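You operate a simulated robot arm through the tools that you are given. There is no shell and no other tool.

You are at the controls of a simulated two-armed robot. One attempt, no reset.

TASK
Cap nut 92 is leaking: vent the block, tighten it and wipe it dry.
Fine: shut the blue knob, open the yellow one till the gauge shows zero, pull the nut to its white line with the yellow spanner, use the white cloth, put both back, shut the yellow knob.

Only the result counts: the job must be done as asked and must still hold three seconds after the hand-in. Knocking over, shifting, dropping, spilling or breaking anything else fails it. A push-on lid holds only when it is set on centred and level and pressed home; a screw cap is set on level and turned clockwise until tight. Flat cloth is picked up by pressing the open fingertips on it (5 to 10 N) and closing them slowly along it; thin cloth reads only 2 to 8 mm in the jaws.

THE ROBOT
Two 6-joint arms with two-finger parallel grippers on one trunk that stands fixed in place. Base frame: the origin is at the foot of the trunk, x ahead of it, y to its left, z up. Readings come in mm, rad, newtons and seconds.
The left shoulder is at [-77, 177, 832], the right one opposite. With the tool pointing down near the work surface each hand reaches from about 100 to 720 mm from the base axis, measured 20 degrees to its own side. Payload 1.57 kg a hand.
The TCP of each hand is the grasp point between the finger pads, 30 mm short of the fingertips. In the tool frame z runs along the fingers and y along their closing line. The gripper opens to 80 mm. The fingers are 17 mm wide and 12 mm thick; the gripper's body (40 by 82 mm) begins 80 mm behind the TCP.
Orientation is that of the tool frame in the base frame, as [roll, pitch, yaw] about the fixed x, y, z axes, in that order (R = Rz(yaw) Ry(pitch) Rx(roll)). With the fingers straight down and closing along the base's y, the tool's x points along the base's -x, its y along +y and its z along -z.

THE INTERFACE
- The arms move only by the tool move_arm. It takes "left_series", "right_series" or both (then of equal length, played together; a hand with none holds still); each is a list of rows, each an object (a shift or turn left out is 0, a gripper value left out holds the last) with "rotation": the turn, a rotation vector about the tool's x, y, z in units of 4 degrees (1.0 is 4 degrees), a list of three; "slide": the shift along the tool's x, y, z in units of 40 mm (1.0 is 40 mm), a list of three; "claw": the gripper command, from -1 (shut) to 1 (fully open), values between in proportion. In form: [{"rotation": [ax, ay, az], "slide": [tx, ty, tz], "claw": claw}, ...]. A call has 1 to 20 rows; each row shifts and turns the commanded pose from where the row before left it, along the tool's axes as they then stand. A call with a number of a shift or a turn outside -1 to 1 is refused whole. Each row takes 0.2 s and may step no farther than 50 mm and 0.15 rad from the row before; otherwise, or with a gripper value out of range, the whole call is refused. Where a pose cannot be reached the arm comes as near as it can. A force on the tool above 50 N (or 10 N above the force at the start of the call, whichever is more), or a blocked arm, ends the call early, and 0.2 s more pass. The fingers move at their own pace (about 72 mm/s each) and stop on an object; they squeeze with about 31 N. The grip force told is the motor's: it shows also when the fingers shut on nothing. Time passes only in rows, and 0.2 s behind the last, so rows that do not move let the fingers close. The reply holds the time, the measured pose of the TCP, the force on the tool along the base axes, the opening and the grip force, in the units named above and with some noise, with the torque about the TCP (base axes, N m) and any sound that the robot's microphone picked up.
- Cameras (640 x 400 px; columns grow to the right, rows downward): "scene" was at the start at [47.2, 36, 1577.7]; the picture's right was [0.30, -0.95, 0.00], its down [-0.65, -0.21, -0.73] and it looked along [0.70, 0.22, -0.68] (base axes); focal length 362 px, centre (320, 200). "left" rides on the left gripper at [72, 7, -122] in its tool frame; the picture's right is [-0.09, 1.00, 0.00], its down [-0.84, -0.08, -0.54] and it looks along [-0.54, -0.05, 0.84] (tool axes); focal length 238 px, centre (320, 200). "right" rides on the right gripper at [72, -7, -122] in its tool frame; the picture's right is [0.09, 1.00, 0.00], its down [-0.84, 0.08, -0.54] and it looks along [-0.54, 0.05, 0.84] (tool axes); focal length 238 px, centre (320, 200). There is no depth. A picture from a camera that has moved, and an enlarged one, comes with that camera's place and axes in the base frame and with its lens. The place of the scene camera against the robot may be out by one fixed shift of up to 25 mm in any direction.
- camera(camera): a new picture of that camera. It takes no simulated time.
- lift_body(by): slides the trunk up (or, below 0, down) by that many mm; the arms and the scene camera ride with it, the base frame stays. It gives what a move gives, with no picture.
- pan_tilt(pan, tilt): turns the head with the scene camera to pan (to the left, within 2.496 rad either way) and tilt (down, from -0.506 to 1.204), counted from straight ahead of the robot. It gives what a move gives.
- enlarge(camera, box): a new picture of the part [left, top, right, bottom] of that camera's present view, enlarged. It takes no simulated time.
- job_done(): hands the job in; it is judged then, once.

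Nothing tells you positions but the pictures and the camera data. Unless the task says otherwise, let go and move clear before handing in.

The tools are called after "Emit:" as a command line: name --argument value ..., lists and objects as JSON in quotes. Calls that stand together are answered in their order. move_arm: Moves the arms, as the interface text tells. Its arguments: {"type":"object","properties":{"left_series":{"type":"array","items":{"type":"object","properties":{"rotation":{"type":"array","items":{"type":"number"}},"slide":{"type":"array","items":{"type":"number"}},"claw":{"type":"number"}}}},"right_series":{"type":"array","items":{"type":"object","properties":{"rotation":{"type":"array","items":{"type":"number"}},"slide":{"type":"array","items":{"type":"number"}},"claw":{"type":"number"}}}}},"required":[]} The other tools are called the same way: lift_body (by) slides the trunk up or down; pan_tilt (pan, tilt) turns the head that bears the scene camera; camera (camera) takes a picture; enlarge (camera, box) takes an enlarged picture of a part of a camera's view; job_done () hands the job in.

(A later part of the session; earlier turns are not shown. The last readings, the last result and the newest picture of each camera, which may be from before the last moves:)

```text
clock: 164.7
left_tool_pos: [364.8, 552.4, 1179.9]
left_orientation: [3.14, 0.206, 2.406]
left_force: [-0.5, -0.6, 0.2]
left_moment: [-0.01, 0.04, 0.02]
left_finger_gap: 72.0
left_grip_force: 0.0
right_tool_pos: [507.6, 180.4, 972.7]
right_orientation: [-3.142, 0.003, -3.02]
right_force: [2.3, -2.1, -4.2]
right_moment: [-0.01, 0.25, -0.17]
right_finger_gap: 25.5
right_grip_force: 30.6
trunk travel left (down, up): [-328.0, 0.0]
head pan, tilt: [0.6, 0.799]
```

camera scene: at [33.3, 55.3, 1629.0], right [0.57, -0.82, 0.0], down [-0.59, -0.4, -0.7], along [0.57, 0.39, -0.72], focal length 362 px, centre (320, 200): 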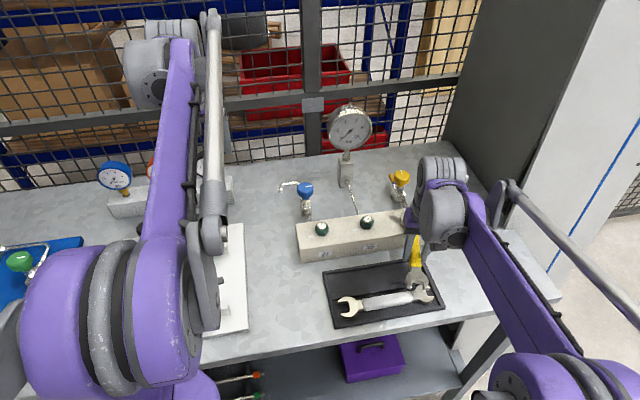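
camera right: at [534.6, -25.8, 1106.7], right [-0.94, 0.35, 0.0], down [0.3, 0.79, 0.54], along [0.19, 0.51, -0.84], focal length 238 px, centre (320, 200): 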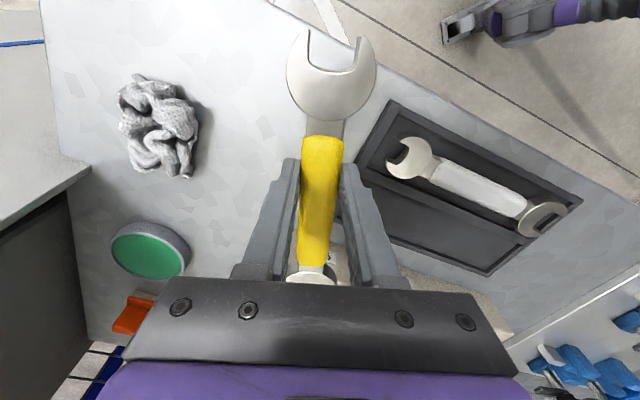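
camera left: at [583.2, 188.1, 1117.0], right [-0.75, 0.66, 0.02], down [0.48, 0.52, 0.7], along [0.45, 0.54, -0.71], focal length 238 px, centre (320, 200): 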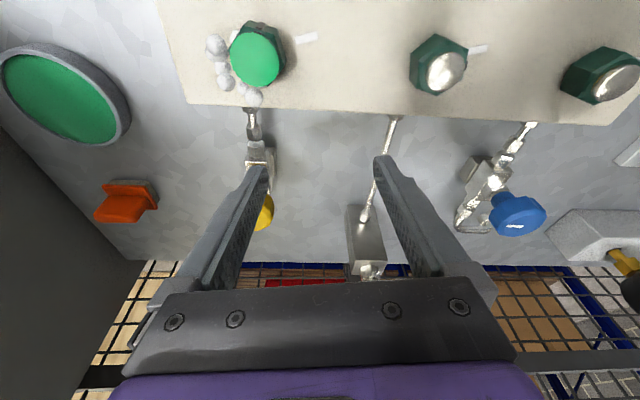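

Emit:
move_arm --left_series '[{"slide": [-0.82, -0.24, 0.425]}, {"slide": [-0.82, -0.24, 0.425]}, {"slide": [-0.82, -0.24, 0.425]}, {"slide": [-0.82, -0.24, 0.425]}, {"slide": [-0.82, -0.24, 0.425]}, {"slide": [-0.82, -0.24, 0.425]}, {}]'

Emit:
camera --camera "left"

Emit:
camera --camera "scene"

```text
clock: 166.3
left_tool_pos: [484.5, 368.4, 1118.8]
left_orientation: [3.14, 0.206, 2.408]
left_force: [-0.2, -0.2, 0.7]
left_moment: [-0.01, 0.0, 0.0]
left_finger_gap: 72.0
left_grip_force: 0.1
right_tool_pos: [508.4, 180.0, 973.7]
right_orientation: [-3.14, 0.004, -3.02]
right_force: [0.4, -1.2, -2.0]
right_moment: [0.0, 0.09, -0.11]
right_finger_gap: 25.4
right_grip_force: 31.2
trunk travel left (down, up): [-328.0, 0.0]
head pan, tilt: [0.6, 0.799]
```

```text
taken
camera left: at [418.8, 437.1, 1222.6], right [0.73, 0.68, 0.02], down [0.47, -0.53, 0.7], along [0.49, -0.51, -0.71], focal length 238 px, centre (320, 200)
```

left: 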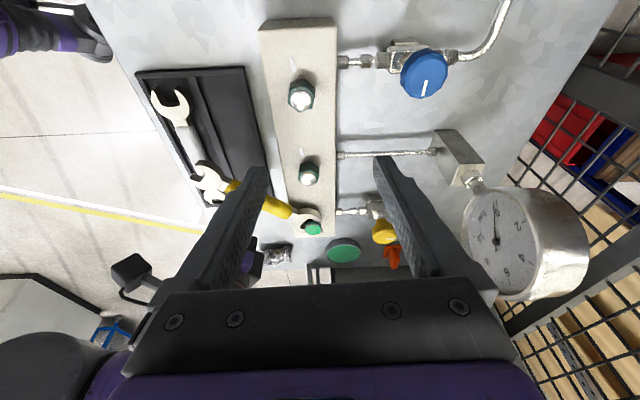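

```text
taken
camera scene: at [32.5, 56.7, 1629.0], right [0.57, -0.82, 0.0], down [-0.59, -0.41, -0.7], along [0.57, 0.39, -0.72], focal length 362 px, centre (320, 200)
```

scene: 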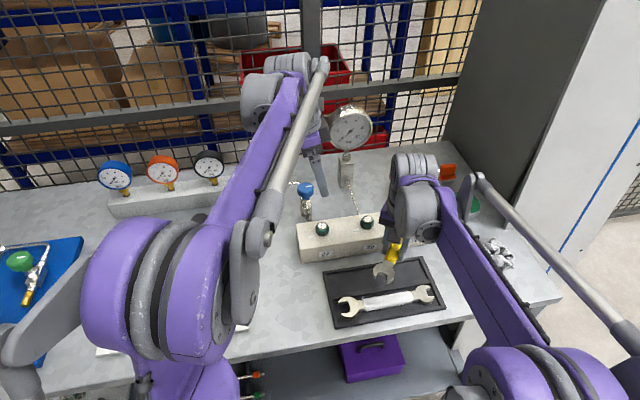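

Emit:
enlarge --camera "left" --box '[270, 190, 350, 250]'

Emit:
enlarge --camera "left" --box '[270, 60, 350, 200]'

```text
6.67 times, centred on (310, 220) of left
camera zoom: at [418.8, 437.1, 1222.6], right [0.73, 0.68, 0.02], down [0.47, -0.53, 0.7], along [0.49, -0.51, -0.71], focal length 1589 px, centre (387, 67)
```

zoom: 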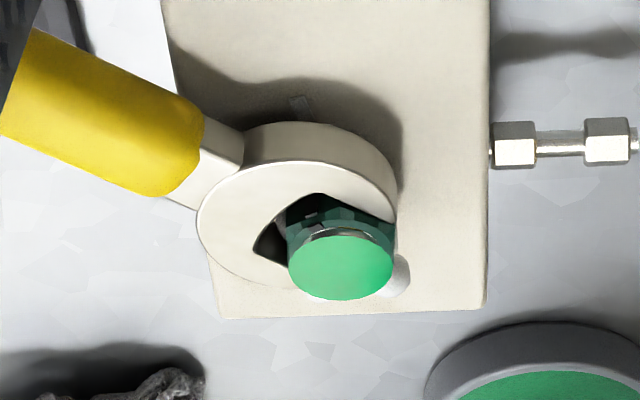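

```text
2.86 times, centred on (310, 130) of left
camera zoom: at [418.8, 437.1, 1222.6], right [0.73, 0.68, 0.02], down [0.47, -0.53, 0.7], along [0.49, -0.51, -0.71], focal length 681 px, centre (349, 400)
```

zoom: 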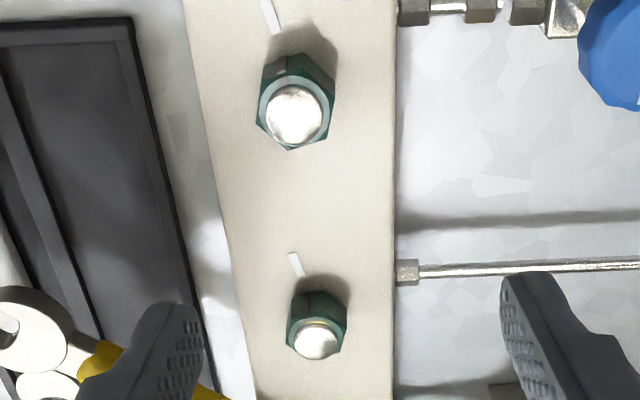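

Emit:
enlarge --camera "left" --box '[295, 200, 325, 230]'

Emit:
enlarge --camera "left" --box '[290, 145, 330, 185]'

Emit:
enlarge --camera "left" --box '[280, 60, 330, 120]'

```text
13.33 times, centred on (310, 215) of left
camera zoom: at [418.8, 437.1, 1222.6], right [0.73, 0.68, 0.02], down [0.47, -0.53, 0.7], along [0.49, -0.51, -0.71], focal length 3178 px, centre (453, 0)
```

zoom: 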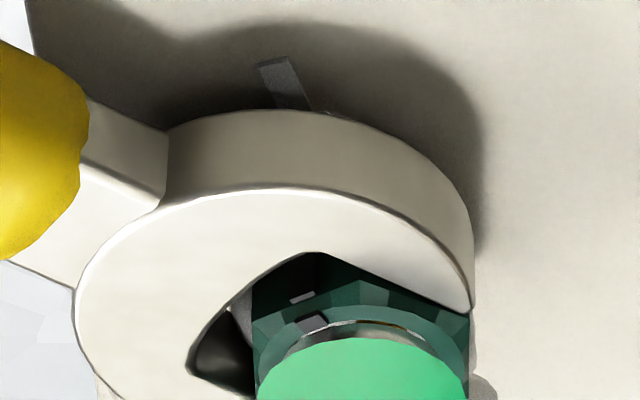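

```text
10.00 times, centred on (310, 165) of left
camera zoom: at [418.8, 437.1, 1222.6], right [0.73, 0.68, 0.02], down [0.47, -0.53, 0.7], along [0.49, -0.51, -0.71], focal length 2384 px, centre (420, 550)
```

zoom: 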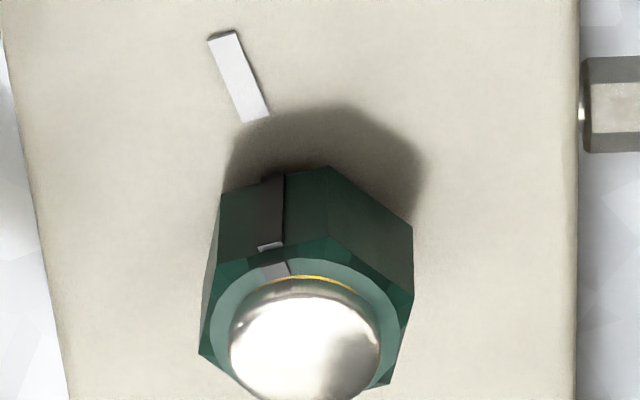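

```text
6.67 times, centred on (305, 90) of left
camera zoom: at [418.8, 437.1, 1222.6], right [0.73, 0.68, 0.02], down [0.47, -0.53, 0.7], along [0.49, -0.51, -0.71], focal length 1589 px, centre (420, 933)
```

zoom: 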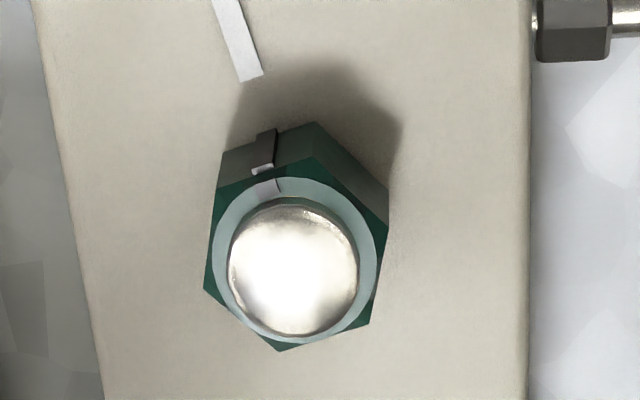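

Compared with nuts 27 and 29, nut 92's mark is still about 10–15° short of its line. I continue the swing by 9° and look again.

Emit:
move_arm --right_series '[{"slide": [-0.0043, 0.164, 0], "rotation": [0, 0, 0.75]}, {"slide": [-0.0043, 0.164, 0], "rotation": [0, 0, 0.75]}, {"slide": [-0.0043, 0.164, 0], "rotation": [0, 0, 0.75]}, {}]'

Emit:
enlarge --camera "left" --box '[290, 195, 330, 235]'

```text
clock: 167.3
left_tool_pos: [484.1, 366.8, 1117.6]
left_orientation: [3.14, 0.207, 2.409]
left_force: [-0.3, -0.2, 0.2]
left_moment: [0.01, -0.02, 0.0]
left_finger_gap: 72.2
left_grip_force: 0.0
right_tool_pos: [509.6, 199.4, 973.2]
right_orientation: [3.141, 0.001, 3.104]
right_force: [-3.1, -8.1, -5.3]
right_moment: [-0.12, 0.49, -0.37]
right_finger_gap: 25.5
right_grip_force: 31.0
trunk travel left (down, up): [-328.0, 0.0]
head pan, tilt: [0.6, 0.799]
```

```text
10.00 times, centred on (310, 215) of left
camera zoom: at [418.5, 436.5, 1223.1], right [0.73, 0.68, 0.02], down [0.47, -0.53, 0.7], along [0.49, -0.5, -0.71], focal length 2384 px, centre (420, 50)
```

zoom: 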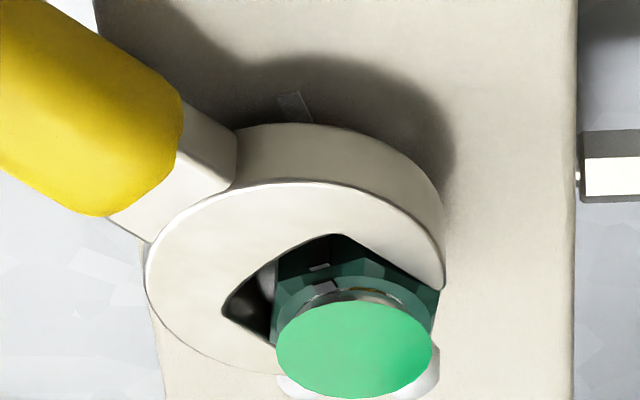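

Emit:
move_arm --right_series '[{"slide": [-0.0025, 0.11, 0], "rotation": [0, 0, 0.5]}, {"slide": [-0.0025, 0.11, 0], "rotation": [0, 0, 0.5]}, {}]'

Emit:
enlarge --camera "left" --box '[290, 195, 330, 235]'

```text
clock: 168.1
left_tool_pos: [485.0, 366.5, 1119.2]
left_orientation: [3.139, 0.205, 2.408]
left_force: [-0.7, 0.6, 0.1]
left_moment: [-0.04, 0.0, 0.01]
left_finger_gap: 72.3
left_grip_force: 0.0
right_tool_pos: [506.9, 208.2, 973.9]
right_orientation: [3.141, 0.001, 3.037]
right_force: [-1.7, -7.1, -6.7]
right_moment: [-0.08, 0.69, -0.32]
right_finger_gap: 25.7
right_grip_force: 31.0
trunk travel left (down, up): [-328.0, 0.0]
head pan, tilt: [0.6, 0.799]
```

```text
10.00 times, centred on (310, 215) of left
camera zoom: at [418.8, 436.6, 1223.1], right [0.73, 0.68, 0.02], down [0.47, -0.53, 0.7], along [0.49, -0.5, -0.71], focal length 2384 px, centre (420, 50)
```

zoom: 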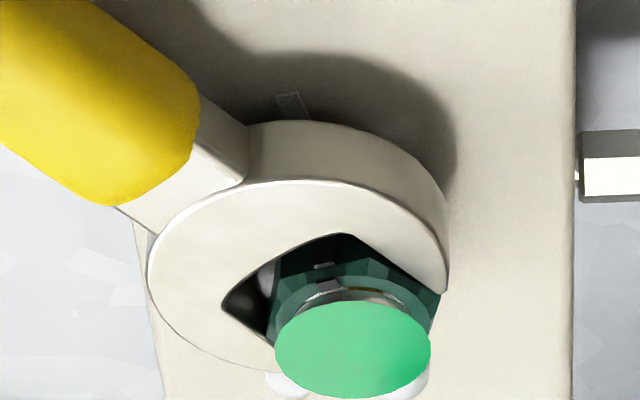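

The mark now sits relative to its line exactly as on the two good nuts. I ease the spanner back a few degrees within its play and draw it off the nut.

Emit:
move_arm --right_series '[{"slide": [-0.0025, -0.16, 0], "rotation": [0, 0, -0.75]}, {"slide": [-0.0025, -0.1, 0], "rotation": [0, 0, -0.5]}, {"slide": [0.1, 0, 0]}, {"slide": [0.12, 0, 0]}, {"slide": [0.15, 0, 0]}, {}]'

Emit:
enlarge --camera "left" --box '[280, 185, 340, 245]'

```text
clock: 169.5
left_tool_pos: [484.5, 368.3, 1118.1]
left_orientation: [3.14, 0.206, 2.407]
left_force: [-1.1, 0.6, 0.3]
left_moment: [0.01, 0.03, -0.02]
left_finger_gap: 72.1
left_grip_force: 0.1
right_tool_pos: [493.1, 200.0, 974.3]
right_orientation: [3.142, 0.002, 3.124]
right_force: [0.2, 0.0, -2.8]
right_moment: [0.05, 0.07, 0.03]
right_finger_gap: 25.4
right_grip_force: 30.7
trunk travel left (down, up): [-328.0, 0.0]
head pan, tilt: [0.6, 0.799]
```

```text
6.67 times, centred on (310, 215) of left
camera zoom: at [418.6, 437.3, 1222.9], right [0.73, 0.68, 0.02], down [0.47, -0.53, 0.7], along [0.49, -0.51, -0.71], focal length 1589 px, centre (387, 100)
```

zoom: 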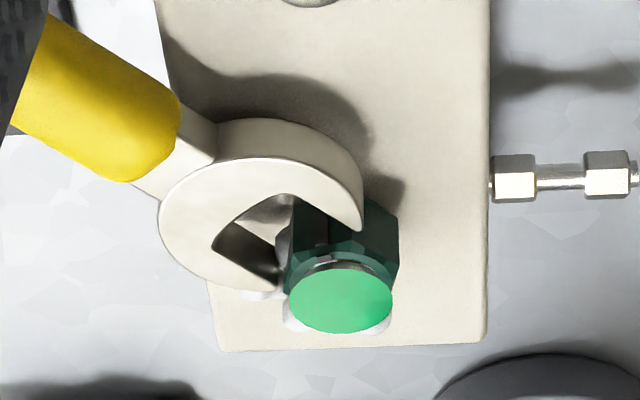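

Emit:
move_arm --right_series '[{"slide": [0.2, 0, 0]}, {"slide": [0.2, 0, 0]}, {"slide": [0.25, 0, 0]}, {"slide": [0.25, 0, -0.1]}, {}]'

Emit:
enlarge --camera "left" --box '[280, 185, 340, 245]'

Emit:
enlarge --camera "left" --box '[280, 60, 340, 240]'

```text
clock: 170.7
left_tool_pos: [484.0, 367.8, 1118.5]
left_orientation: [-3.14, 0.206, 2.408]
left_force: [-0.1, -0.6, -0.1]
left_moment: [0.01, 0.0, -0.02]
left_finger_gap: 71.9
left_grip_force: 0.1
right_tool_pos: [456.4, 199.2, 976.7]
right_orientation: [3.141, 0.001, 3.123]
right_force: [-0.7, -0.1, -1.9]
right_moment: [0.02, 0.12, -0.03]
right_finger_gap: 25.4
right_grip_force: 30.8
trunk travel left (down, up): [-328.0, 0.0]
head pan, tilt: [0.6, 0.799]
```

```text
6.67 times, centred on (310, 215) of left
camera zoom: at [418.7, 437.4, 1222.8], right [0.73, 0.68, 0.02], down [0.47, -0.53, 0.7], along [0.49, -0.51, -0.71], focal length 1589 px, centre (387, 100)
```

zoom: 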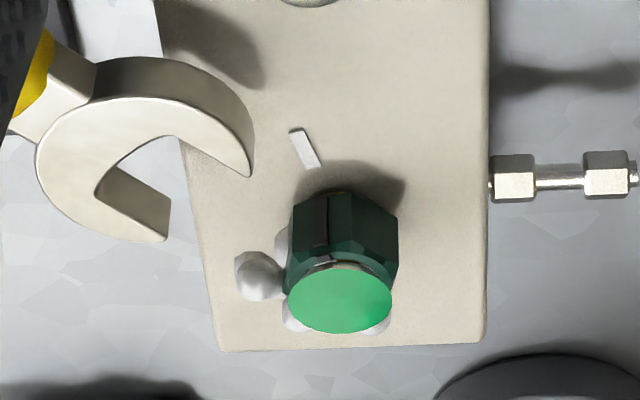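

```text
2.22 times, centred on (310, 150) of left
camera zoom: at [418.7, 437.4, 1222.8], right [0.73, 0.68, 0.02], down [0.47, -0.53, 0.7], along [0.49, -0.51, -0.71], focal length 530 px, centre (342, 311)
```

zoom: 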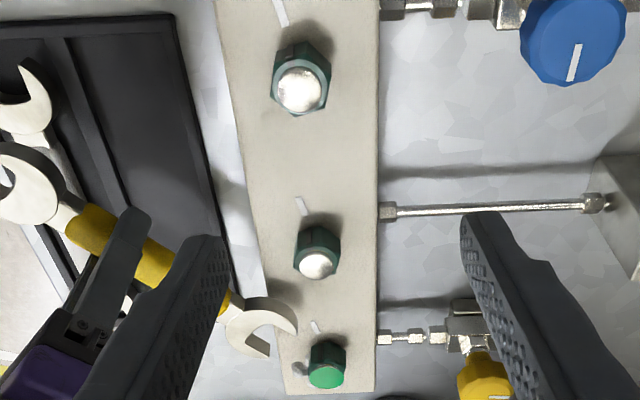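

Emit:
move_arm --left_series '[{"slide": [-0.675, 0, 0.396]}, {"slide": [-0.675, 0, 0.396]}, {}]'

Emit:
camera --camera "left"

Emit:
enlarge --camera "left" --box '[270, 150, 350, 230]'

```text
clock: 171.5
left_tool_pos: [527.7, 327.3, 1099.0]
left_orientation: [3.14, 0.206, 2.409]
left_force: [0.3, 0.3, 0.0]
left_moment: [-0.01, 0.01, 0.0]
left_finger_gap: 71.9
left_grip_force: 0.0
right_tool_pos: [456.2, 199.9, 976.8]
right_orientation: [-3.142, 0.002, 3.123]
right_force: [-0.5, -0.7, -2.3]
right_moment: [0.02, 0.04, 0.02]
right_finger_gap: 25.5
right_grip_force: 31.3
trunk travel left (down, up): [-328.0, 0.0]
head pan, tilt: [0.6, 0.799]
```

```text
taken
camera left: at [462.4, 397.1, 1203.3], right [0.73, 0.68, 0.02], down [0.47, -0.53, 0.7], along [0.49, -0.51, -0.71], focal length 238 px, centre (320, 200)
```

left: 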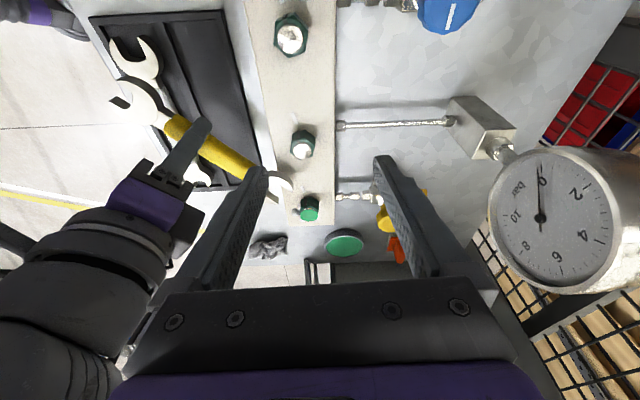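

```text
5.00 times, centred on (310, 190) of left
camera zoom: at [462.4, 397.1, 1203.3], right [0.73, 0.68, 0.02], down [0.47, -0.53, 0.7], along [0.49, -0.51, -0.71], focal length 1192 px, centre (370, 250)
```

zoom: 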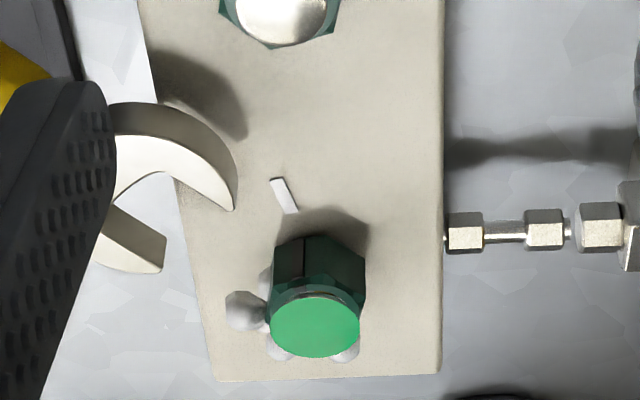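

Emit:
enlarge --camera "left" --box '[292, 178, 328, 214]'

Emit:
enlarge --camera "left" --box '[282, 112, 322, 152]'

```text
11.11 times, centred on (310, 196) of left
camera zoom: at [462.4, 397.1, 1203.3], right [0.73, 0.68, 0.02], down [0.47, -0.53, 0.7], along [0.49, -0.51, -0.71], focal length 2648 px, centre (431, 244)
```

zoom: 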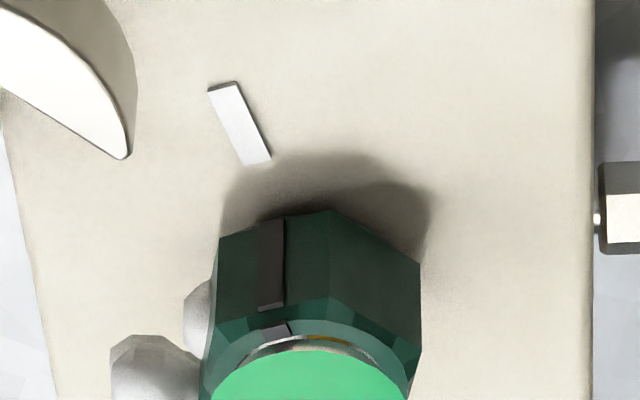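

```text
10.00 times, centred on (302, 132) of left
camera zoom: at [462.4, 397.1, 1203.3], right [0.73, 0.68, 0.02], down [0.47, -0.53, 0.7], along [0.49, -0.51, -0.71], focal length 2384 px, centre (500, 880)
```

zoom: 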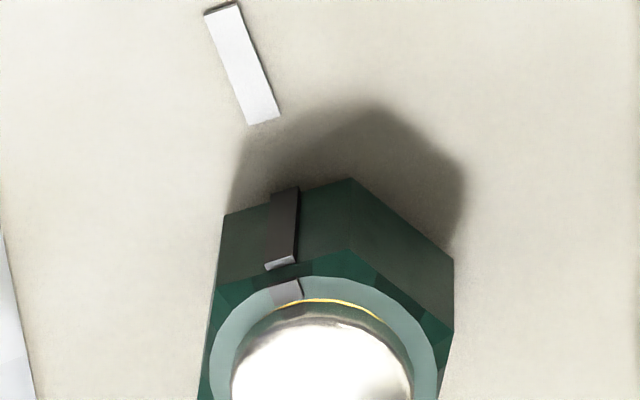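

Nut 92's mark is about 3–4° short of its line compared with nut 29. I'll slide the spanner back on and add that last bit.

Emit:
move_arm --right_series '[{"slide": [-0.1, 0, 0.1]}, {"slide": [-0.2, 0, 0]}, {"slide": [-0.2, 0, 0]}, {"slide": [-0.2, 0, 0]}, {"slide": [-0.2, 0, 0]}, {}]'

Emit:
enlarge --camera "left" --box '[270, 170, 350, 230]'

```text
clock: 172.9
left_tool_pos: [527.7, 327.8, 1097.8]
left_orientation: [3.138, 0.205, 2.409]
left_force: [0.5, 0.2, -0.6]
left_moment: [0.0, -0.02, -0.01]
left_finger_gap: 72.0
left_grip_force: 0.0
right_tool_pos: [493.7, 199.2, 972.8]
right_orientation: [-3.141, 0.001, 3.124]
right_force: [-1.7, -0.2, -2.2]
right_moment: [0.0, 0.06, -0.04]
right_finger_gap: 25.5
right_grip_force: 30.5
trunk travel left (down, up): [-328.0, 0.0]
head pan, tilt: [0.6, 0.799]
```

```text
6.67 times, centred on (310, 200) of left
camera zoom: at [462.6, 397.2, 1203.4], right [0.73, 0.68, 0.02], down [0.47, -0.53, 0.7], along [0.49, -0.51, -0.71], focal length 1589 px, centre (387, 200)
```

zoom: 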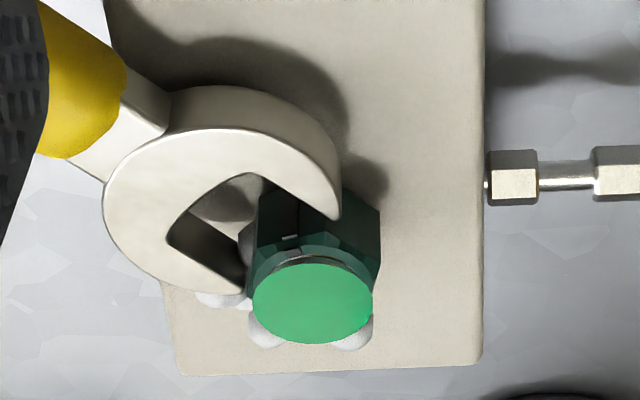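

Emit:
move_arm --right_series '[{"slide": [-0.12, 0, 0]}, {"slide": [-0.12, 0, 0]}, {"slide": [-0.04, 0, 0]}, {"slide": [-0.0025, 0.164, 0], "rotation": [0, 0, 0.75]}, {"slide": [-0.0025, 0.11, 0], "rotation": [0, 0, 0.5]}, {"slide": [-0.0025, 0.11, 0], "rotation": [0, 0, 0.5]}, {"slide": [-0.0025, 0.09, 0], "rotation": [0, 0, 0.4]}, {}]'

Emit:
enlarge --camera "left" --box '[292, 178, 328, 214]'

```text
clock: 174.7
left_tool_pos: [528.7, 327.2, 1100.3]
left_orientation: [-3.141, 0.206, 2.407]
left_force: [0.1, 1.0, 0.4]
left_moment: [0.05, -0.01, -0.02]
left_finger_gap: 72.0
left_grip_force: 0.1
right_tool_pos: [506.6, 216.5, 972.6]
right_orientation: [3.141, 0.005, 2.97]
right_force: [3.9, -5.9, 6.8]
right_moment: [-0.33, -0.98, -0.31]
right_finger_gap: 25.5
right_grip_force: 30.5
trunk travel left (down, up): [-328.0, 0.0]
head pan, tilt: [0.6, 0.799]
```

```text
11.11 times, centred on (310, 196) of left
camera zoom: at [462.8, 396.1, 1204.3], right [0.73, 0.68, 0.02], down [0.47, -0.53, 0.7], along [0.49, -0.5, -0.71], focal length 2648 px, centre (431, 244)
```

zoom: 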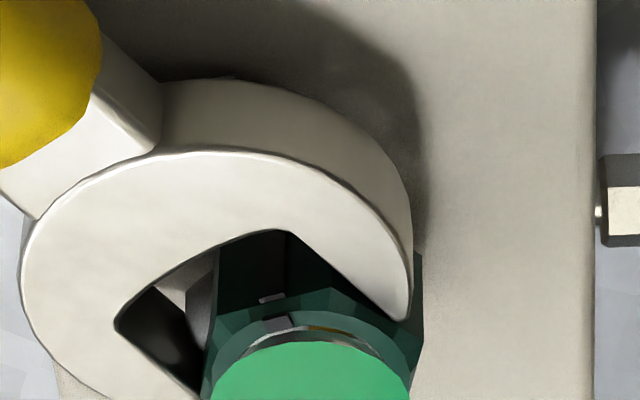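

Emit:
move_arm --right_series '[{"slide": [-0.03, 0.11, 0], "rotation": [0, 0, 0.5]}, {"slide": [-0.0025, 0.055, 0], "rotation": [0, 0, 0.25]}, {}]'

Emit:
enlarge --camera "left" --box '[292, 178, 328, 214]'

```text
clock: 175.5
left_tool_pos: [529.8, 326.6, 1099.1]
left_orientation: [3.139, 0.205, 2.409]
left_force: [-0.1, -0.1, -0.4]
left_moment: [0.0, -0.01, -0.01]
left_finger_gap: 71.8
left_grip_force: 0.1
right_tool_pos: [509.7, 223.8, 973.6]
right_orientation: [3.14, 0.002, 2.92]
right_force: [6.5, -10.2, 2.7]
right_moment: [-0.36, -0.65, -0.56]
right_finger_gap: 25.4
right_grip_force: 30.8
trunk travel left (down, up): [-328.0, 0.0]
head pan, tilt: [0.6, 0.799]
```

```text
11.11 times, centred on (310, 196) of left
camera zoom: at [463.0, 395.9, 1203.7], right [0.73, 0.68, 0.02], down [0.47, -0.53, 0.7], along [0.49, -0.5, -0.71], focal length 2648 px, centre (431, 244)
```

zoom: 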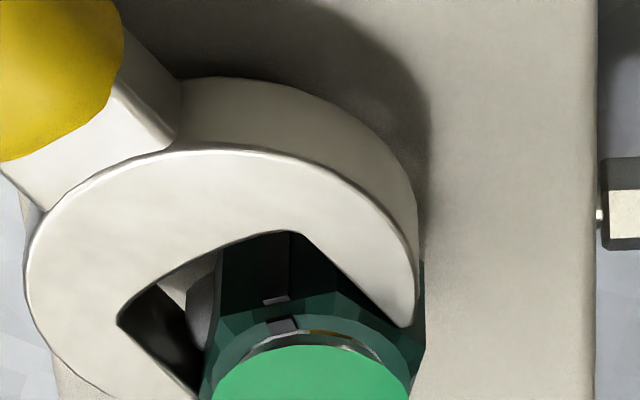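

The mark now matches the line to within a degree or so. I ease back and withdraw the spanner.

Emit:
move_arm --right_series '[{"slide": [-0.0025, -0.164, 0], "rotation": [0, 0, -0.75]}, {"slide": [-0.0025, -0.13, 0], "rotation": [0, 0, -0.6]}, {"slide": [0.12, 0, 0]}, {"slide": [0.15, 0, 0]}, {"slide": [0.2, 0, 0]}, {"slide": [0.25, 0, 0]}, {"slide": [0.3, 0, 0]}, {"slide": [0.4, 0, -0.2]}, {}]'

Emit:
enlarge --camera "left" --box '[292, 178, 328, 214]'

Emit:
camera --camera "left"

```text
clock: 177.5
left_tool_pos: [528.5, 328.6, 1099.8]
left_orientation: [3.142, 0.207, 2.409]
left_force: [-0.1, 0.7, 0.8]
left_moment: [-0.01, 0.01, -0.02]
left_finger_gap: 72.1
left_grip_force: 0.1
right_tool_pos: [450.6, 218.8, 980.8]
right_orientation: [3.141, 0.001, 3.014]
right_force: [-0.4, -0.2, -1.7]
right_moment: [0.02, 0.02, -0.03]
right_finger_gap: 25.4
right_grip_force: 31.3
trunk travel left (down, up): [-328.0, 0.0]
head pan, tilt: [0.6, 0.799]
```

```text
11.11 times, centred on (310, 196) of left
camera zoom: at [463.1, 397.3, 1203.2], right [0.73, 0.68, 0.02], down [0.47, -0.53, 0.7], along [0.49, -0.51, -0.71], focal length 2648 px, centre (431, 244)
```

zoom: 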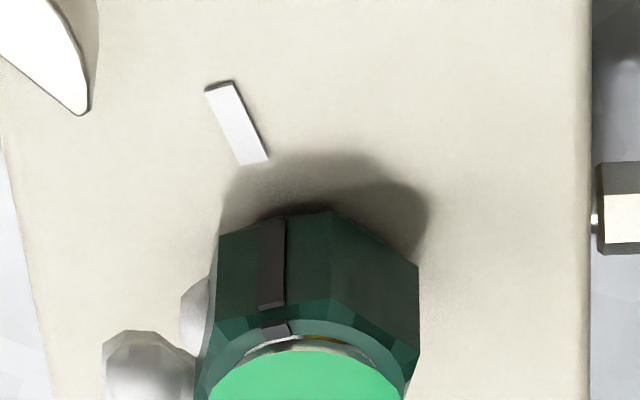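

```text
taken
camera left: at [463.1, 397.3, 1203.2], right [0.73, 0.68, 0.02], down [0.47, -0.53, 0.7], along [0.49, -0.51, -0.71], focal length 238 px, centre (320, 200)
```

left: 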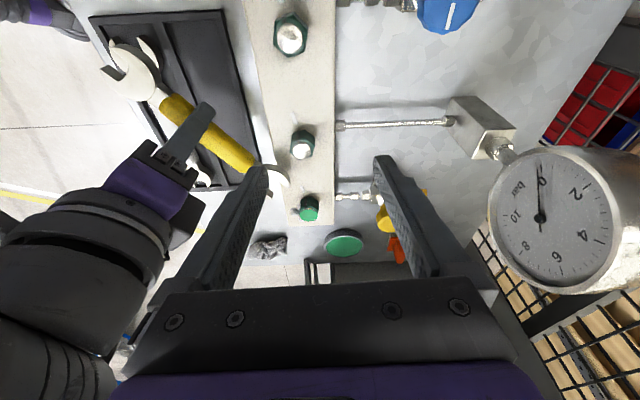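

Nut 92's mark is now on its line (within about 2°, same as the others). I move the left hand away and lift the spanner clear for its return to the tray.

Emit:
move_arm --left_series '[{"slide": [0.88, 0.2, -0.477]}, {"slide": [0.88, 0.2, -0.477]}, {"slide": [0.88, 0.2, -0.477]}, {"slide": [0.88, 0.2, -0.477]}, {"slide": [0.88, 0.2, -0.477]}, {"slide": [0.88, 0.2, -0.477]}, {"slide": [0.88, 0.2, -0.477]}]' --right_series '[{"slide": [0, 0, -0.2]}, {"slide": [0, 0, -0.35]}, {"slide": [0, 0, -0.4]}, {"slide": [0, 0, -0.2]}, {}, {}, {}]'

Emit:
move_arm --right_series '[{"rotation": [0, 0, -0.5]}, {"rotation": [0, 0, -1]}, {"rotation": [0, 0, -1]}, {"rotation": [0, 0, -1]}, {"rotation": [0, 0, -1]}, {"rotation": [0, 0, -1]}, {"rotation": [0, 0, -1]}, {"rotation": [0, 0, -1]}, {"rotation": [0, 0, -1]}, {"rotation": [0, 0, -1]}, {"rotation": [0, 0, -1]}, {"rotation": [0, 0, -1]}, {"rotation": [0, 0, -1]}, {"rotation": [0, 0, -1]}, {"rotation": [0, 0, -1]}, {"rotation": [0, 0, -1]}, {"rotation": [0, 0, -1]}, {"rotation": [0, 0, -1]}, {"rotation": [0, 0, -1]}]'

Emit:
move_arm --right_series '[{"rotation": [0, 0, -1]}, {"rotation": [0, 0, -1]}, {"rotation": [0, 0, -1]}, {"rotation": [0, 0, -1]}, {"rotation": [0, 0, -1]}, {"rotation": [0, 0, -1]}, {"rotation": [0, 0, -1]}, {"rotation": [0, 0, -1]}, {"rotation": [0, 0, -1]}, {"rotation": [0, 0, -1]}, {"rotation": [0, 0, -1]}, {"rotation": [0, 0, -1]}, {"rotation": [0, 0, -1]}, {"rotation": [0, 0, -1]}, {"rotation": [0, 0, -1]}, {"rotation": [0, 0, -1]}, {"rotation": [0, 0, -0.8]}, {"rotation": [0, 0, -0.5]}, {}]'

```text
clock: 179.1
left_tool_pos: [368.7, 550.5, 1182.6]
left_orientation: [3.14, 0.207, 2.409]
left_force: [0.6, 0.8, 0.4]
left_moment: [0.01, -0.02, -0.01]
left_finger_gap: 71.6
left_grip_force: 0.1
right_tool_pos: [450.2, 219.5, 1026.2]
right_orientation: [-3.14, 0.003, 3.016]
right_force: [-0.6, -0.2, -2.3]
right_moment: [0.01, 0.05, 0.0]
right_finger_gap: 25.6
right_grip_force: 31.2
trunk travel left (down, up): [-328.0, 0.0]
head pan, tilt: [0.6, 0.799]
```

```text
clock: 183.1
left_tool_pos: [369.2, 548.5, 1183.1]
left_orientation: [3.141, 0.207, 2.408]
left_force: [0.0, 0.0, -1.2]
left_moment: [-0.01, 0.0, -0.03]
left_finger_gap: 72.0
left_grip_force: 0.1
right_tool_pos: [450.9, 220.5, 1027.1]
right_orientation: [-3.141, -0.001, -1.974]
right_force: [0.6, -0.3, -2.7]
right_moment: [-0.04, -0.01, -0.01]
right_finger_gap: 25.3
right_grip_force: 31.3
trunk travel left (down, up): [-328.0, 0.0]
head pan, tilt: [0.6, 0.799]
```

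```text
clock: 187.1
left_tool_pos: [368.7, 549.1, 1181.2]
left_orientation: [3.14, 0.205, 2.408]
left_force: [-0.3, 0.0, 0.4]
left_moment: [-0.01, -0.01, -0.04]
left_finger_gap: 71.8
left_grip_force: 0.1
right_tool_pos: [449.2, 219.1, 1027.0]
right_orientation: [-3.141, -0.001, -0.768]
right_force: [-0.4, 0.0, -1.9]
right_moment: [-0.02, -0.02, 0.0]
right_finger_gap: 25.2
right_grip_force: 30.5
trunk travel left (down, up): [-328.0, 0.0]
head pan, tilt: [0.6, 0.799]
```

Emit:
move_arm --right_series '[{"slide": [0.4, -0.01, 0]}, {"slide": [0.6, -0.015, 0]}, {"slide": [0.4, -0.01, 0]}, {"slide": [0.175, 0, 0]}, {"slide": [0, 0, 0.5]}, {"slide": [0, 0, 0.5]}, {"slide": [0, 0, 0.5]}, {"slide": [0, 0, 0.3]}, {}]'

Emit:
camera --camera "right"

Emit:
enlarge --camera "scene" --box '[300, 180, 480, 330]'

```text
clock: 189.1
left_tool_pos: [369.0, 548.1, 1182.9]
left_orientation: [3.14, 0.205, 2.408]
left_force: [-0.3, -0.3, 0.0]
left_moment: [-0.01, -0.03, -0.01]
left_finger_gap: 72.1
left_grip_force: 0.1
right_tool_pos: [497.0, 176.3, 955.7]
right_orientation: [3.14, 0.0, -0.768]
right_force: [0.3, -0.5, -2.4]
right_moment: [-0.06, -0.07, 0.01]
right_finger_gap: 25.5
right_grip_force: 31.0
trunk travel left (down, up): [-328.0, 0.0]
head pan, tilt: [0.6, 0.799]
```

```text
taken
camera right: at [553.0, 131.1, 1076.6], right [-0.63, -0.78, 0.0], down [-0.66, 0.53, 0.54], along [-0.42, 0.34, -0.84], focal length 238 px, centre (320, 200)
```

right: 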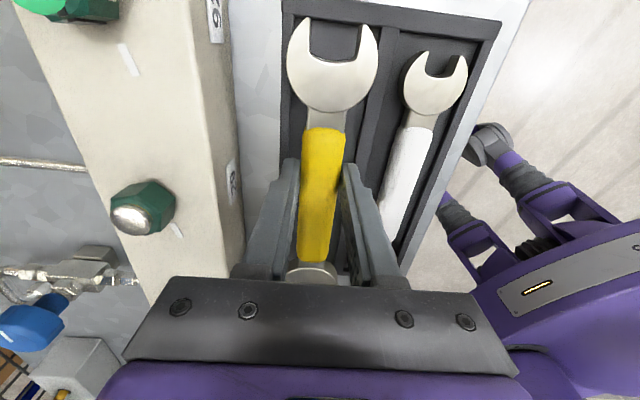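

```text
2.67 times, centred on (390, 255) of scene
camera zoom: at [32.5, 56.5, 1629.0], right [0.57, -0.82, 0.0], down [-0.59, -0.41, -0.7], along [0.57, 0.39, -0.72], focal length 964 px, centre (133, 53)
```

zoom: 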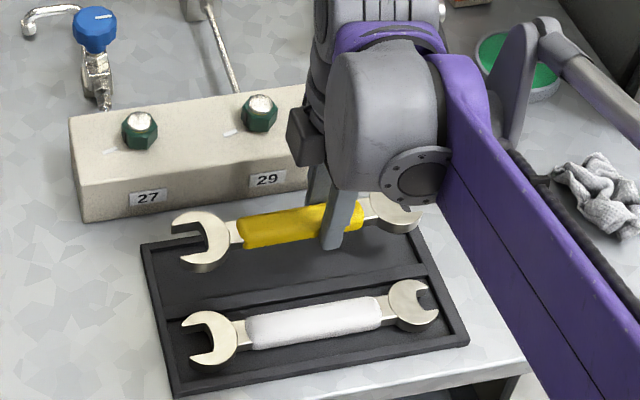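

The spanner slid about 5 mm lengthwise in the grip during the pull, so I shift to compensate and lower it toward the tray.

Emit:
move_arm --right_series '[{"slide": [-0.125, 0, 0]}, {"slide": [0, 0, 0.3]}, {"slide": [0, 0, 0.3]}, {"slide": [0, 0, 0.15]}, {}]'

Emit:
enlarge --camera "right" --box '[240, 0, 480, 250]'

Emit:
enlarge --camera "scene" --box '[300, 230, 460, 330]'

```text
clock: 190.3
left_tool_pos: [369.8, 549.6, 1181.7]
left_orientation: [3.139, 0.206, 2.409]
left_force: [0.0, 0.5, -0.1]
left_moment: [-0.03, 0.02, 0.03]
left_finger_gap: 72.2
left_grip_force: 0.0
right_tool_pos: [492.9, 181.1, 925.7]
right_orientation: [-3.141, -0.001, -0.767]
right_force: [-0.3, -0.1, -2.0]
right_moment: [-0.05, -0.03, -0.03]
right_finger_gap: 25.6
right_grip_force: 30.7
trunk travel left (down, up): [-328.0, 0.0]
head pan, tilt: [0.6, 0.799]
```

```text
1.60 times, centred on (360, 125) of right
camera zoom: at [549.7, 134.9, 1047.1], right [-0.63, -0.78, 0.0], down [-0.66, 0.53, 0.54], along [-0.42, 0.34, -0.84], focal length 381 px, centre (256, 320)
```

zoom: 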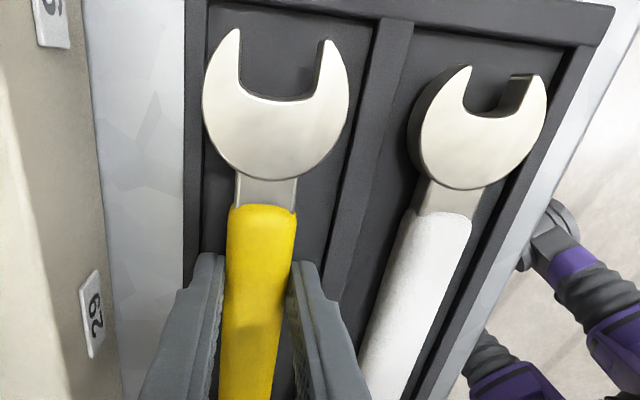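

```text
4.00 times, centred on (380, 280) of scene
camera zoom: at [32.5, 56.6, 1629.0], right [0.57, -0.82, 0.0], down [-0.59, -0.41, -0.7], along [0.57, 0.39, -0.72], focal length 1446 px, centre (80, -120)
```

zoom: 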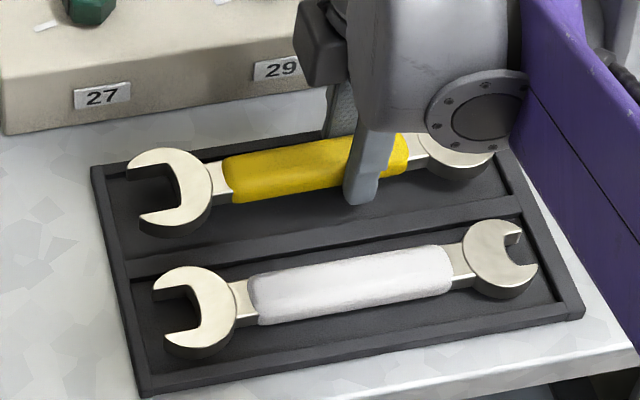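

Emit:
move_arm --right_series '[{"slide": [0, 0.068, 0]}, {}]'

Emit:
enlarge --camera "right" --box '[240, 0, 480, 250]'

```text
clock: 190.9
left_tool_pos: [368.8, 548.8, 1181.5]
left_orientation: [-3.141, 0.206, 2.409]
left_force: [0.7, -0.7, 0.4]
left_moment: [-0.03, 0.0, -0.03]
left_finger_gap: 71.8
left_grip_force: 0.1
right_tool_pos: [492.2, 178.4, 927.0]
right_orientation: [-3.141, -0.001, -0.769]
right_force: [0.3, 0.4, -2.4]
right_moment: [-0.03, -0.05, 0.0]
right_finger_gap: 25.4
right_grip_force: 31.8
trunk travel left (down, up): [-328.0, 0.0]
head pan, tilt: [0.6, 0.799]
```

```text
1.60 times, centred on (360, 125) of right
camera zoom: at [547.8, 133.0, 1047.5], right [-0.63, -0.78, 0.0], down [-0.66, 0.53, 0.54], along [-0.42, 0.34, -0.84], focal length 381 px, centre (256, 320)
```

zoom: 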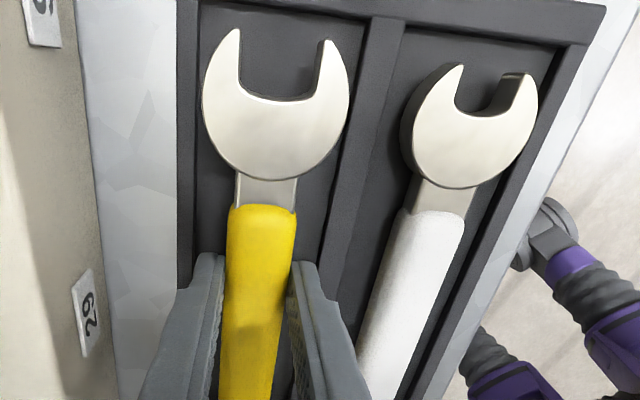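

Emit:
move_arm --right_series '[{"slide": [0, 0, 0.08]}, {"slide": [0, 0, 0.08]}, {"slide": [0, 0, 0.06]}, {}]'

Emit:
move_arm --right_series '[{"slide": [0, 0, 0.06]}, {}]'

Emit:
enlarge --camera "right" --box '[240, 0, 480, 250]'

```text
clock: 191.9
left_tool_pos: [369.5, 549.7, 1181.0]
left_orientation: [3.14, 0.204, 2.408]
left_force: [0.5, -0.4, -0.5]
left_moment: [0.02, 0.01, 0.0]
left_finger_gap: 71.9
left_grip_force: 0.1
right_tool_pos: [491.6, 178.8, 917.2]
right_orientation: [-3.141, -0.002, -0.769]
right_force: [0.6, 0.0, -2.9]
right_moment: [-0.02, -0.04, -0.02]
right_finger_gap: 25.7
right_grip_force: 30.8
trunk travel left (down, up): [-328.0, 0.0]
head pan, tilt: [0.6, 0.799]
```

```text
clock: 192.5
left_tool_pos: [369.0, 549.2, 1182.6]
left_orientation: [3.14, 0.207, 2.408]
left_force: [0.1, 0.4, 1.0]
left_moment: [-0.01, 0.03, 0.0]
left_finger_gap: 72.1
left_grip_force: 0.0
right_tool_pos: [491.0, 178.9, 916.5]
right_orientation: [-3.14, -0.002, -0.77]
right_force: [5.1, 0.0, 16.8]
right_moment: [0.4, 0.57, -0.12]
right_finger_gap: 25.5
right_grip_force: 30.6
trunk travel left (down, up): [-328.0, 0.0]
head pan, tilt: [0.6, 0.799]
```

```text
1.60 times, centred on (360, 125) of right
camera zoom: at [547.0, 132.7, 1037.3], right [-0.63, -0.78, 0.0], down [-0.66, 0.53, 0.54], along [-0.42, 0.34, -0.84], focal length 381 px, centre (256, 320)
```

zoom: 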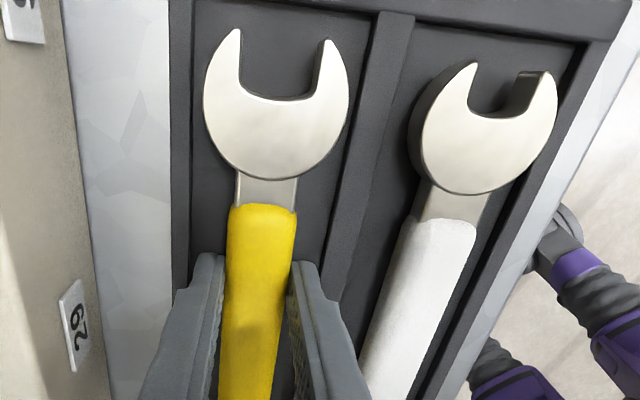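

Emit:
move_arm --right_series '[{"claw": -0.24}, {}, {}]'

Emit:
enlarge --camera "right" --box '[240, 0, 480, 250]'

```text
clock: 193.3
left_tool_pos: [369.0, 549.1, 1181.8]
left_orientation: [3.139, 0.208, 2.408]
left_force: [0.0, -0.3, 1.2]
left_moment: [-0.03, -0.01, 0.02]
left_finger_gap: 71.8
left_grip_force: 0.1
right_tool_pos: [490.5, 179.0, 914.0]
right_orientation: [-3.14, -0.001, -0.769]
right_force: [3.7, -1.0, 8.6]
right_moment: [-0.1, 0.05, 0.07]
right_finger_gap: 28.7
right_grip_force: 0.0
trunk travel left (down, up): [-328.0, 0.0]
head pan, tilt: [0.6, 0.799]
```

```text
1.60 times, centred on (360, 125) of right
camera zoom: at [546.8, 133.0, 1036.3], right [-0.63, -0.78, 0.0], down [-0.66, 0.53, 0.54], along [-0.42, 0.34, -0.84], focal length 381 px, centre (256, 320)
```

zoom: 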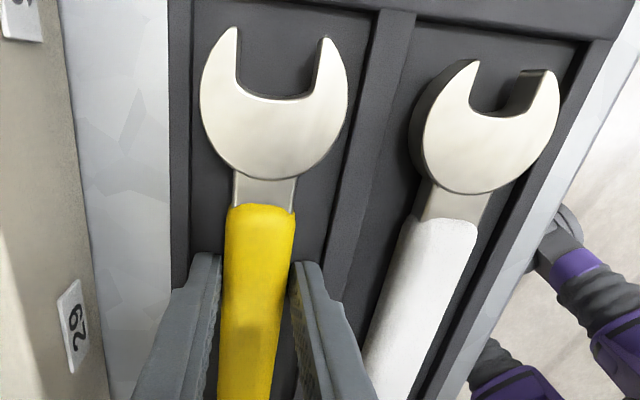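

Emit:
move_arm --right_series '[{"slide": [0, 0, -0.1]}, {"slide": [0, 0, -0.15]}, {"slide": [0, 0, -0.3], "claw": -0.1}, {"slide": [0, 0, -0.8]}, {"slide": [0, 0, -1]}, {}]'

Emit:
camera --camera "right"

Emit:
enlarge --camera "scene" --box '[300, 220, 460, 340]'

```text
clock: 194.7
left_tool_pos: [369.1, 547.7, 1181.7]
left_orientation: [-3.141, 0.204, 2.408]
left_force: [1.0, -0.5, -0.1]
left_moment: [0.0, -0.01, -0.02]
left_finger_gap: 72.1
left_grip_force: 0.2
right_tool_pos: [489.8, 176.4, 1010.2]
right_orientation: [-3.141, -0.003, -0.767]
right_force: [-0.3, 0.4, -0.1]
right_moment: [0.03, 0.0, -0.01]
right_finger_gap: 36.0
right_grip_force: 0.1
trunk travel left (down, up): [-328.0, 0.0]
head pan, tilt: [0.6, 0.799]
```

```text
taken
camera right: at [546.6, 131.1, 1131.1], right [-0.63, -0.78, 0.0], down [-0.66, 0.53, 0.54], along [-0.42, 0.34, -0.84], focal length 238 px, centre (320, 200)
```

right: 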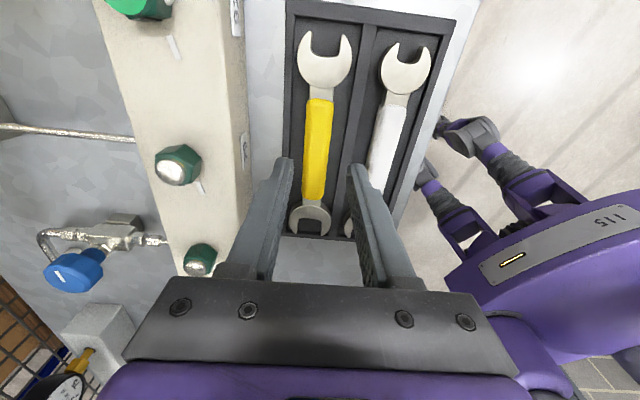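

```text
3.33 times, centred on (380, 280) of scene
camera zoom: at [32.5, 56.7, 1629.0], right [0.57, -0.82, 0.0], down [-0.59, -0.41, -0.7], along [0.57, 0.39, -0.72], focal length 1205 px, centre (120, -67)
```

zoom: 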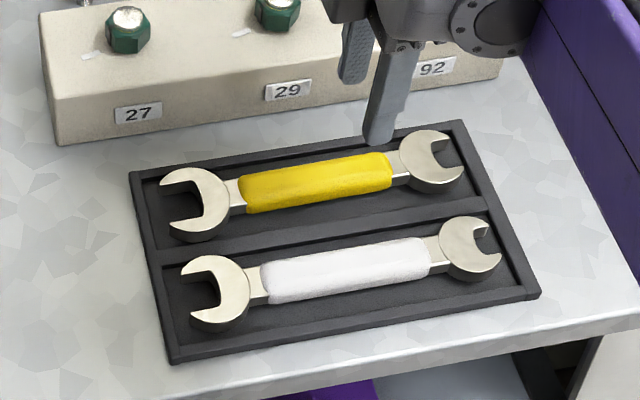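

The yellow spanner lies back in its tray. Next the cloth at about (696,-17); I turn the right hand back and go look at it, keeping within comfortable reach.

Emit:
move_arm --right_series '[{"rotation": [0, 0, 1], "slide": [0, 0, -0.5]}, {"rotation": [0, 0, 1]}, {"rotation": [0, 0, 1]}, {"rotation": [0, 0, 1]}, {"rotation": [0, 0, 1]}, {"rotation": [0, 0, 1]}, {"rotation": [0, 0, 1]}, {"rotation": [0, 0, 1]}, {"rotation": [0, 0, 1]}, {"rotation": [0, 0, 1]}, {"rotation": [0, 0, 1]}, {"rotation": [0, 0, 1]}, {"rotation": [0, 0, 1]}, {"rotation": [0, 0, 1]}, {"rotation": [0, 0, 1]}, {"rotation": [0, 0, 1]}, {"rotation": [0, 0, 1]}]'

Emit:
move_arm --right_series '[{"rotation": [0, 0, 1]}, {"rotation": [0, 0, 1]}, {"rotation": [0, 0, 1]}, {"rotation": [0, 0, 1]}, {"rotation": [0, 0, 1]}, {"rotation": [0, 0, 1]}, {"rotation": [0, 0, 1]}, {"rotation": [0, 0, 1]}, {"rotation": [0, 0, 1]}, {"rotation": [0, 0, 1]}, {"rotation": [0, 0, 1]}, {"rotation": [0, 0, 1]}, {"rotation": [0, 0, 1]}, {"rotation": [0, 0, 1]}, {"rotation": [0, 0, 1]}, {"rotation": [0, 0, 1]}, {"rotation": [0, 0, 1]}]'

Emit:
camera --camera "right"

```text
clock: 198.3
left_tool_pos: [368.3, 548.9, 1181.8]
left_orientation: [3.138, 0.206, 2.408]
left_force: [0.0, 0.3, -0.1]
left_moment: [0.01, 0.0, -0.01]
left_finger_gap: 71.9
left_grip_force: 0.0
right_tool_pos: [490.8, 179.0, 1028.3]
right_orientation: [-3.14, 0.0, -1.955]
right_force: [0.5, 0.5, 0.3]
right_moment: [0.02, -0.02, 0.01]
right_finger_gap: 36.1
right_grip_force: 0.0
trunk travel left (down, up): [-328.0, 0.0]
head pan, tilt: [0.6, 0.799]
```

```text
clock: 201.9
left_tool_pos: [370.2, 549.2, 1182.3]
left_orientation: [3.14, 0.206, 2.408]
left_force: [0.6, 0.1, 0.2]
left_moment: [0.01, 0.0, -0.01]
left_finger_gap: 72.0
left_grip_force: 0.0
right_tool_pos: [491.9, 177.7, 1029.2]
right_orientation: [3.141, 0.002, 3.14]
right_force: [-0.2, -0.2, 0.2]
right_moment: [-0.01, 0.02, 0.04]
right_finger_gap: 36.0
right_grip_force: 0.1
trunk travel left (down, up): [-328.0, 0.0]
head pan, tilt: [0.6, 0.799]
```

```text
taken
camera right: at [419.0, 171.5, 1149.8], right [-0.09, 1.0, 0.0], down [0.84, 0.08, 0.54], along [0.54, 0.05, -0.84], focal length 238 px, centre (320, 200)
```

right: 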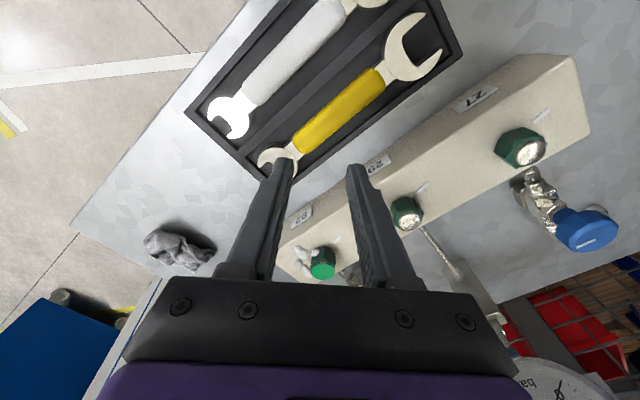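

Emit:
move_arm --right_series '[{"slide": [-0.4, -0.78, 0]}, {"slide": [-0.4, -0.78, 0]}, {"slide": [-0.4, -0.78, 0]}, {"slide": [-0.4, -0.78, 0]}, {"slide": [-0.4, -0.78, 0]}, {"slide": [-0.4, -0.78, 0]}, {"rotation": [0, -1, 0], "claw": 1}, {"rotation": [0, -1, 0]}, {"rotation": [0, -1, 0]}, {"rotation": [0, -0.75, 0]}, {}]'

Emit:
camera --camera "right"

Emit:
enlarge --camera "scene" --box '[380, 180, 560, 300]'

```text
clock: 204.3
left_tool_pos: [368.9, 548.5, 1182.2]
left_orientation: [3.139, 0.206, 2.411]
left_force: [0.2, -0.3, -0.1]
left_moment: [-0.03, 0.02, 0.04]
left_finger_gap: 71.9
left_grip_force: 0.1
right_tool_pos: [587.1, -8.6, 1028.8]
right_orientation: [3.141, 0.263, -3.141]
right_force: [-0.5, -0.3, 0.5]
right_moment: [0.01, 0.0, 0.0]
right_finger_gap: 80.0
right_grip_force: 0.1
trunk travel left (down, up): [-328.0, 0.0]
head pan, tilt: [0.6, 0.799]
```

```text
taken
camera right: at [486.2, -16.1, 1127.1], right [-0.09, 1.0, -0.02], down [0.67, 0.08, 0.74], along [0.74, 0.05, -0.67], focal length 238 px, centre (320, 200)
```

right: 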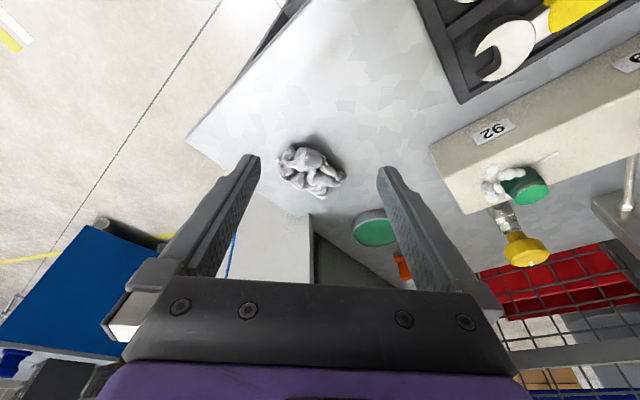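

```text
3.33 times, centred on (470, 240) of scene
camera zoom: at [32.6, 56.4, 1629.0], right [0.57, -0.82, 0.0], down [-0.59, -0.41, -0.7], along [0.57, 0.39, -0.72], focal length 1205 px, centre (-180, 67)
```

zoom: 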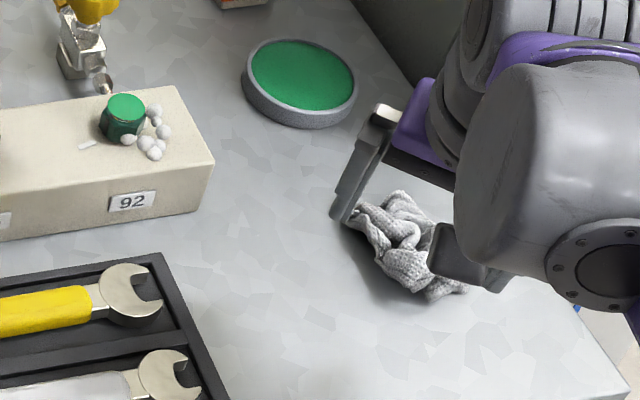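

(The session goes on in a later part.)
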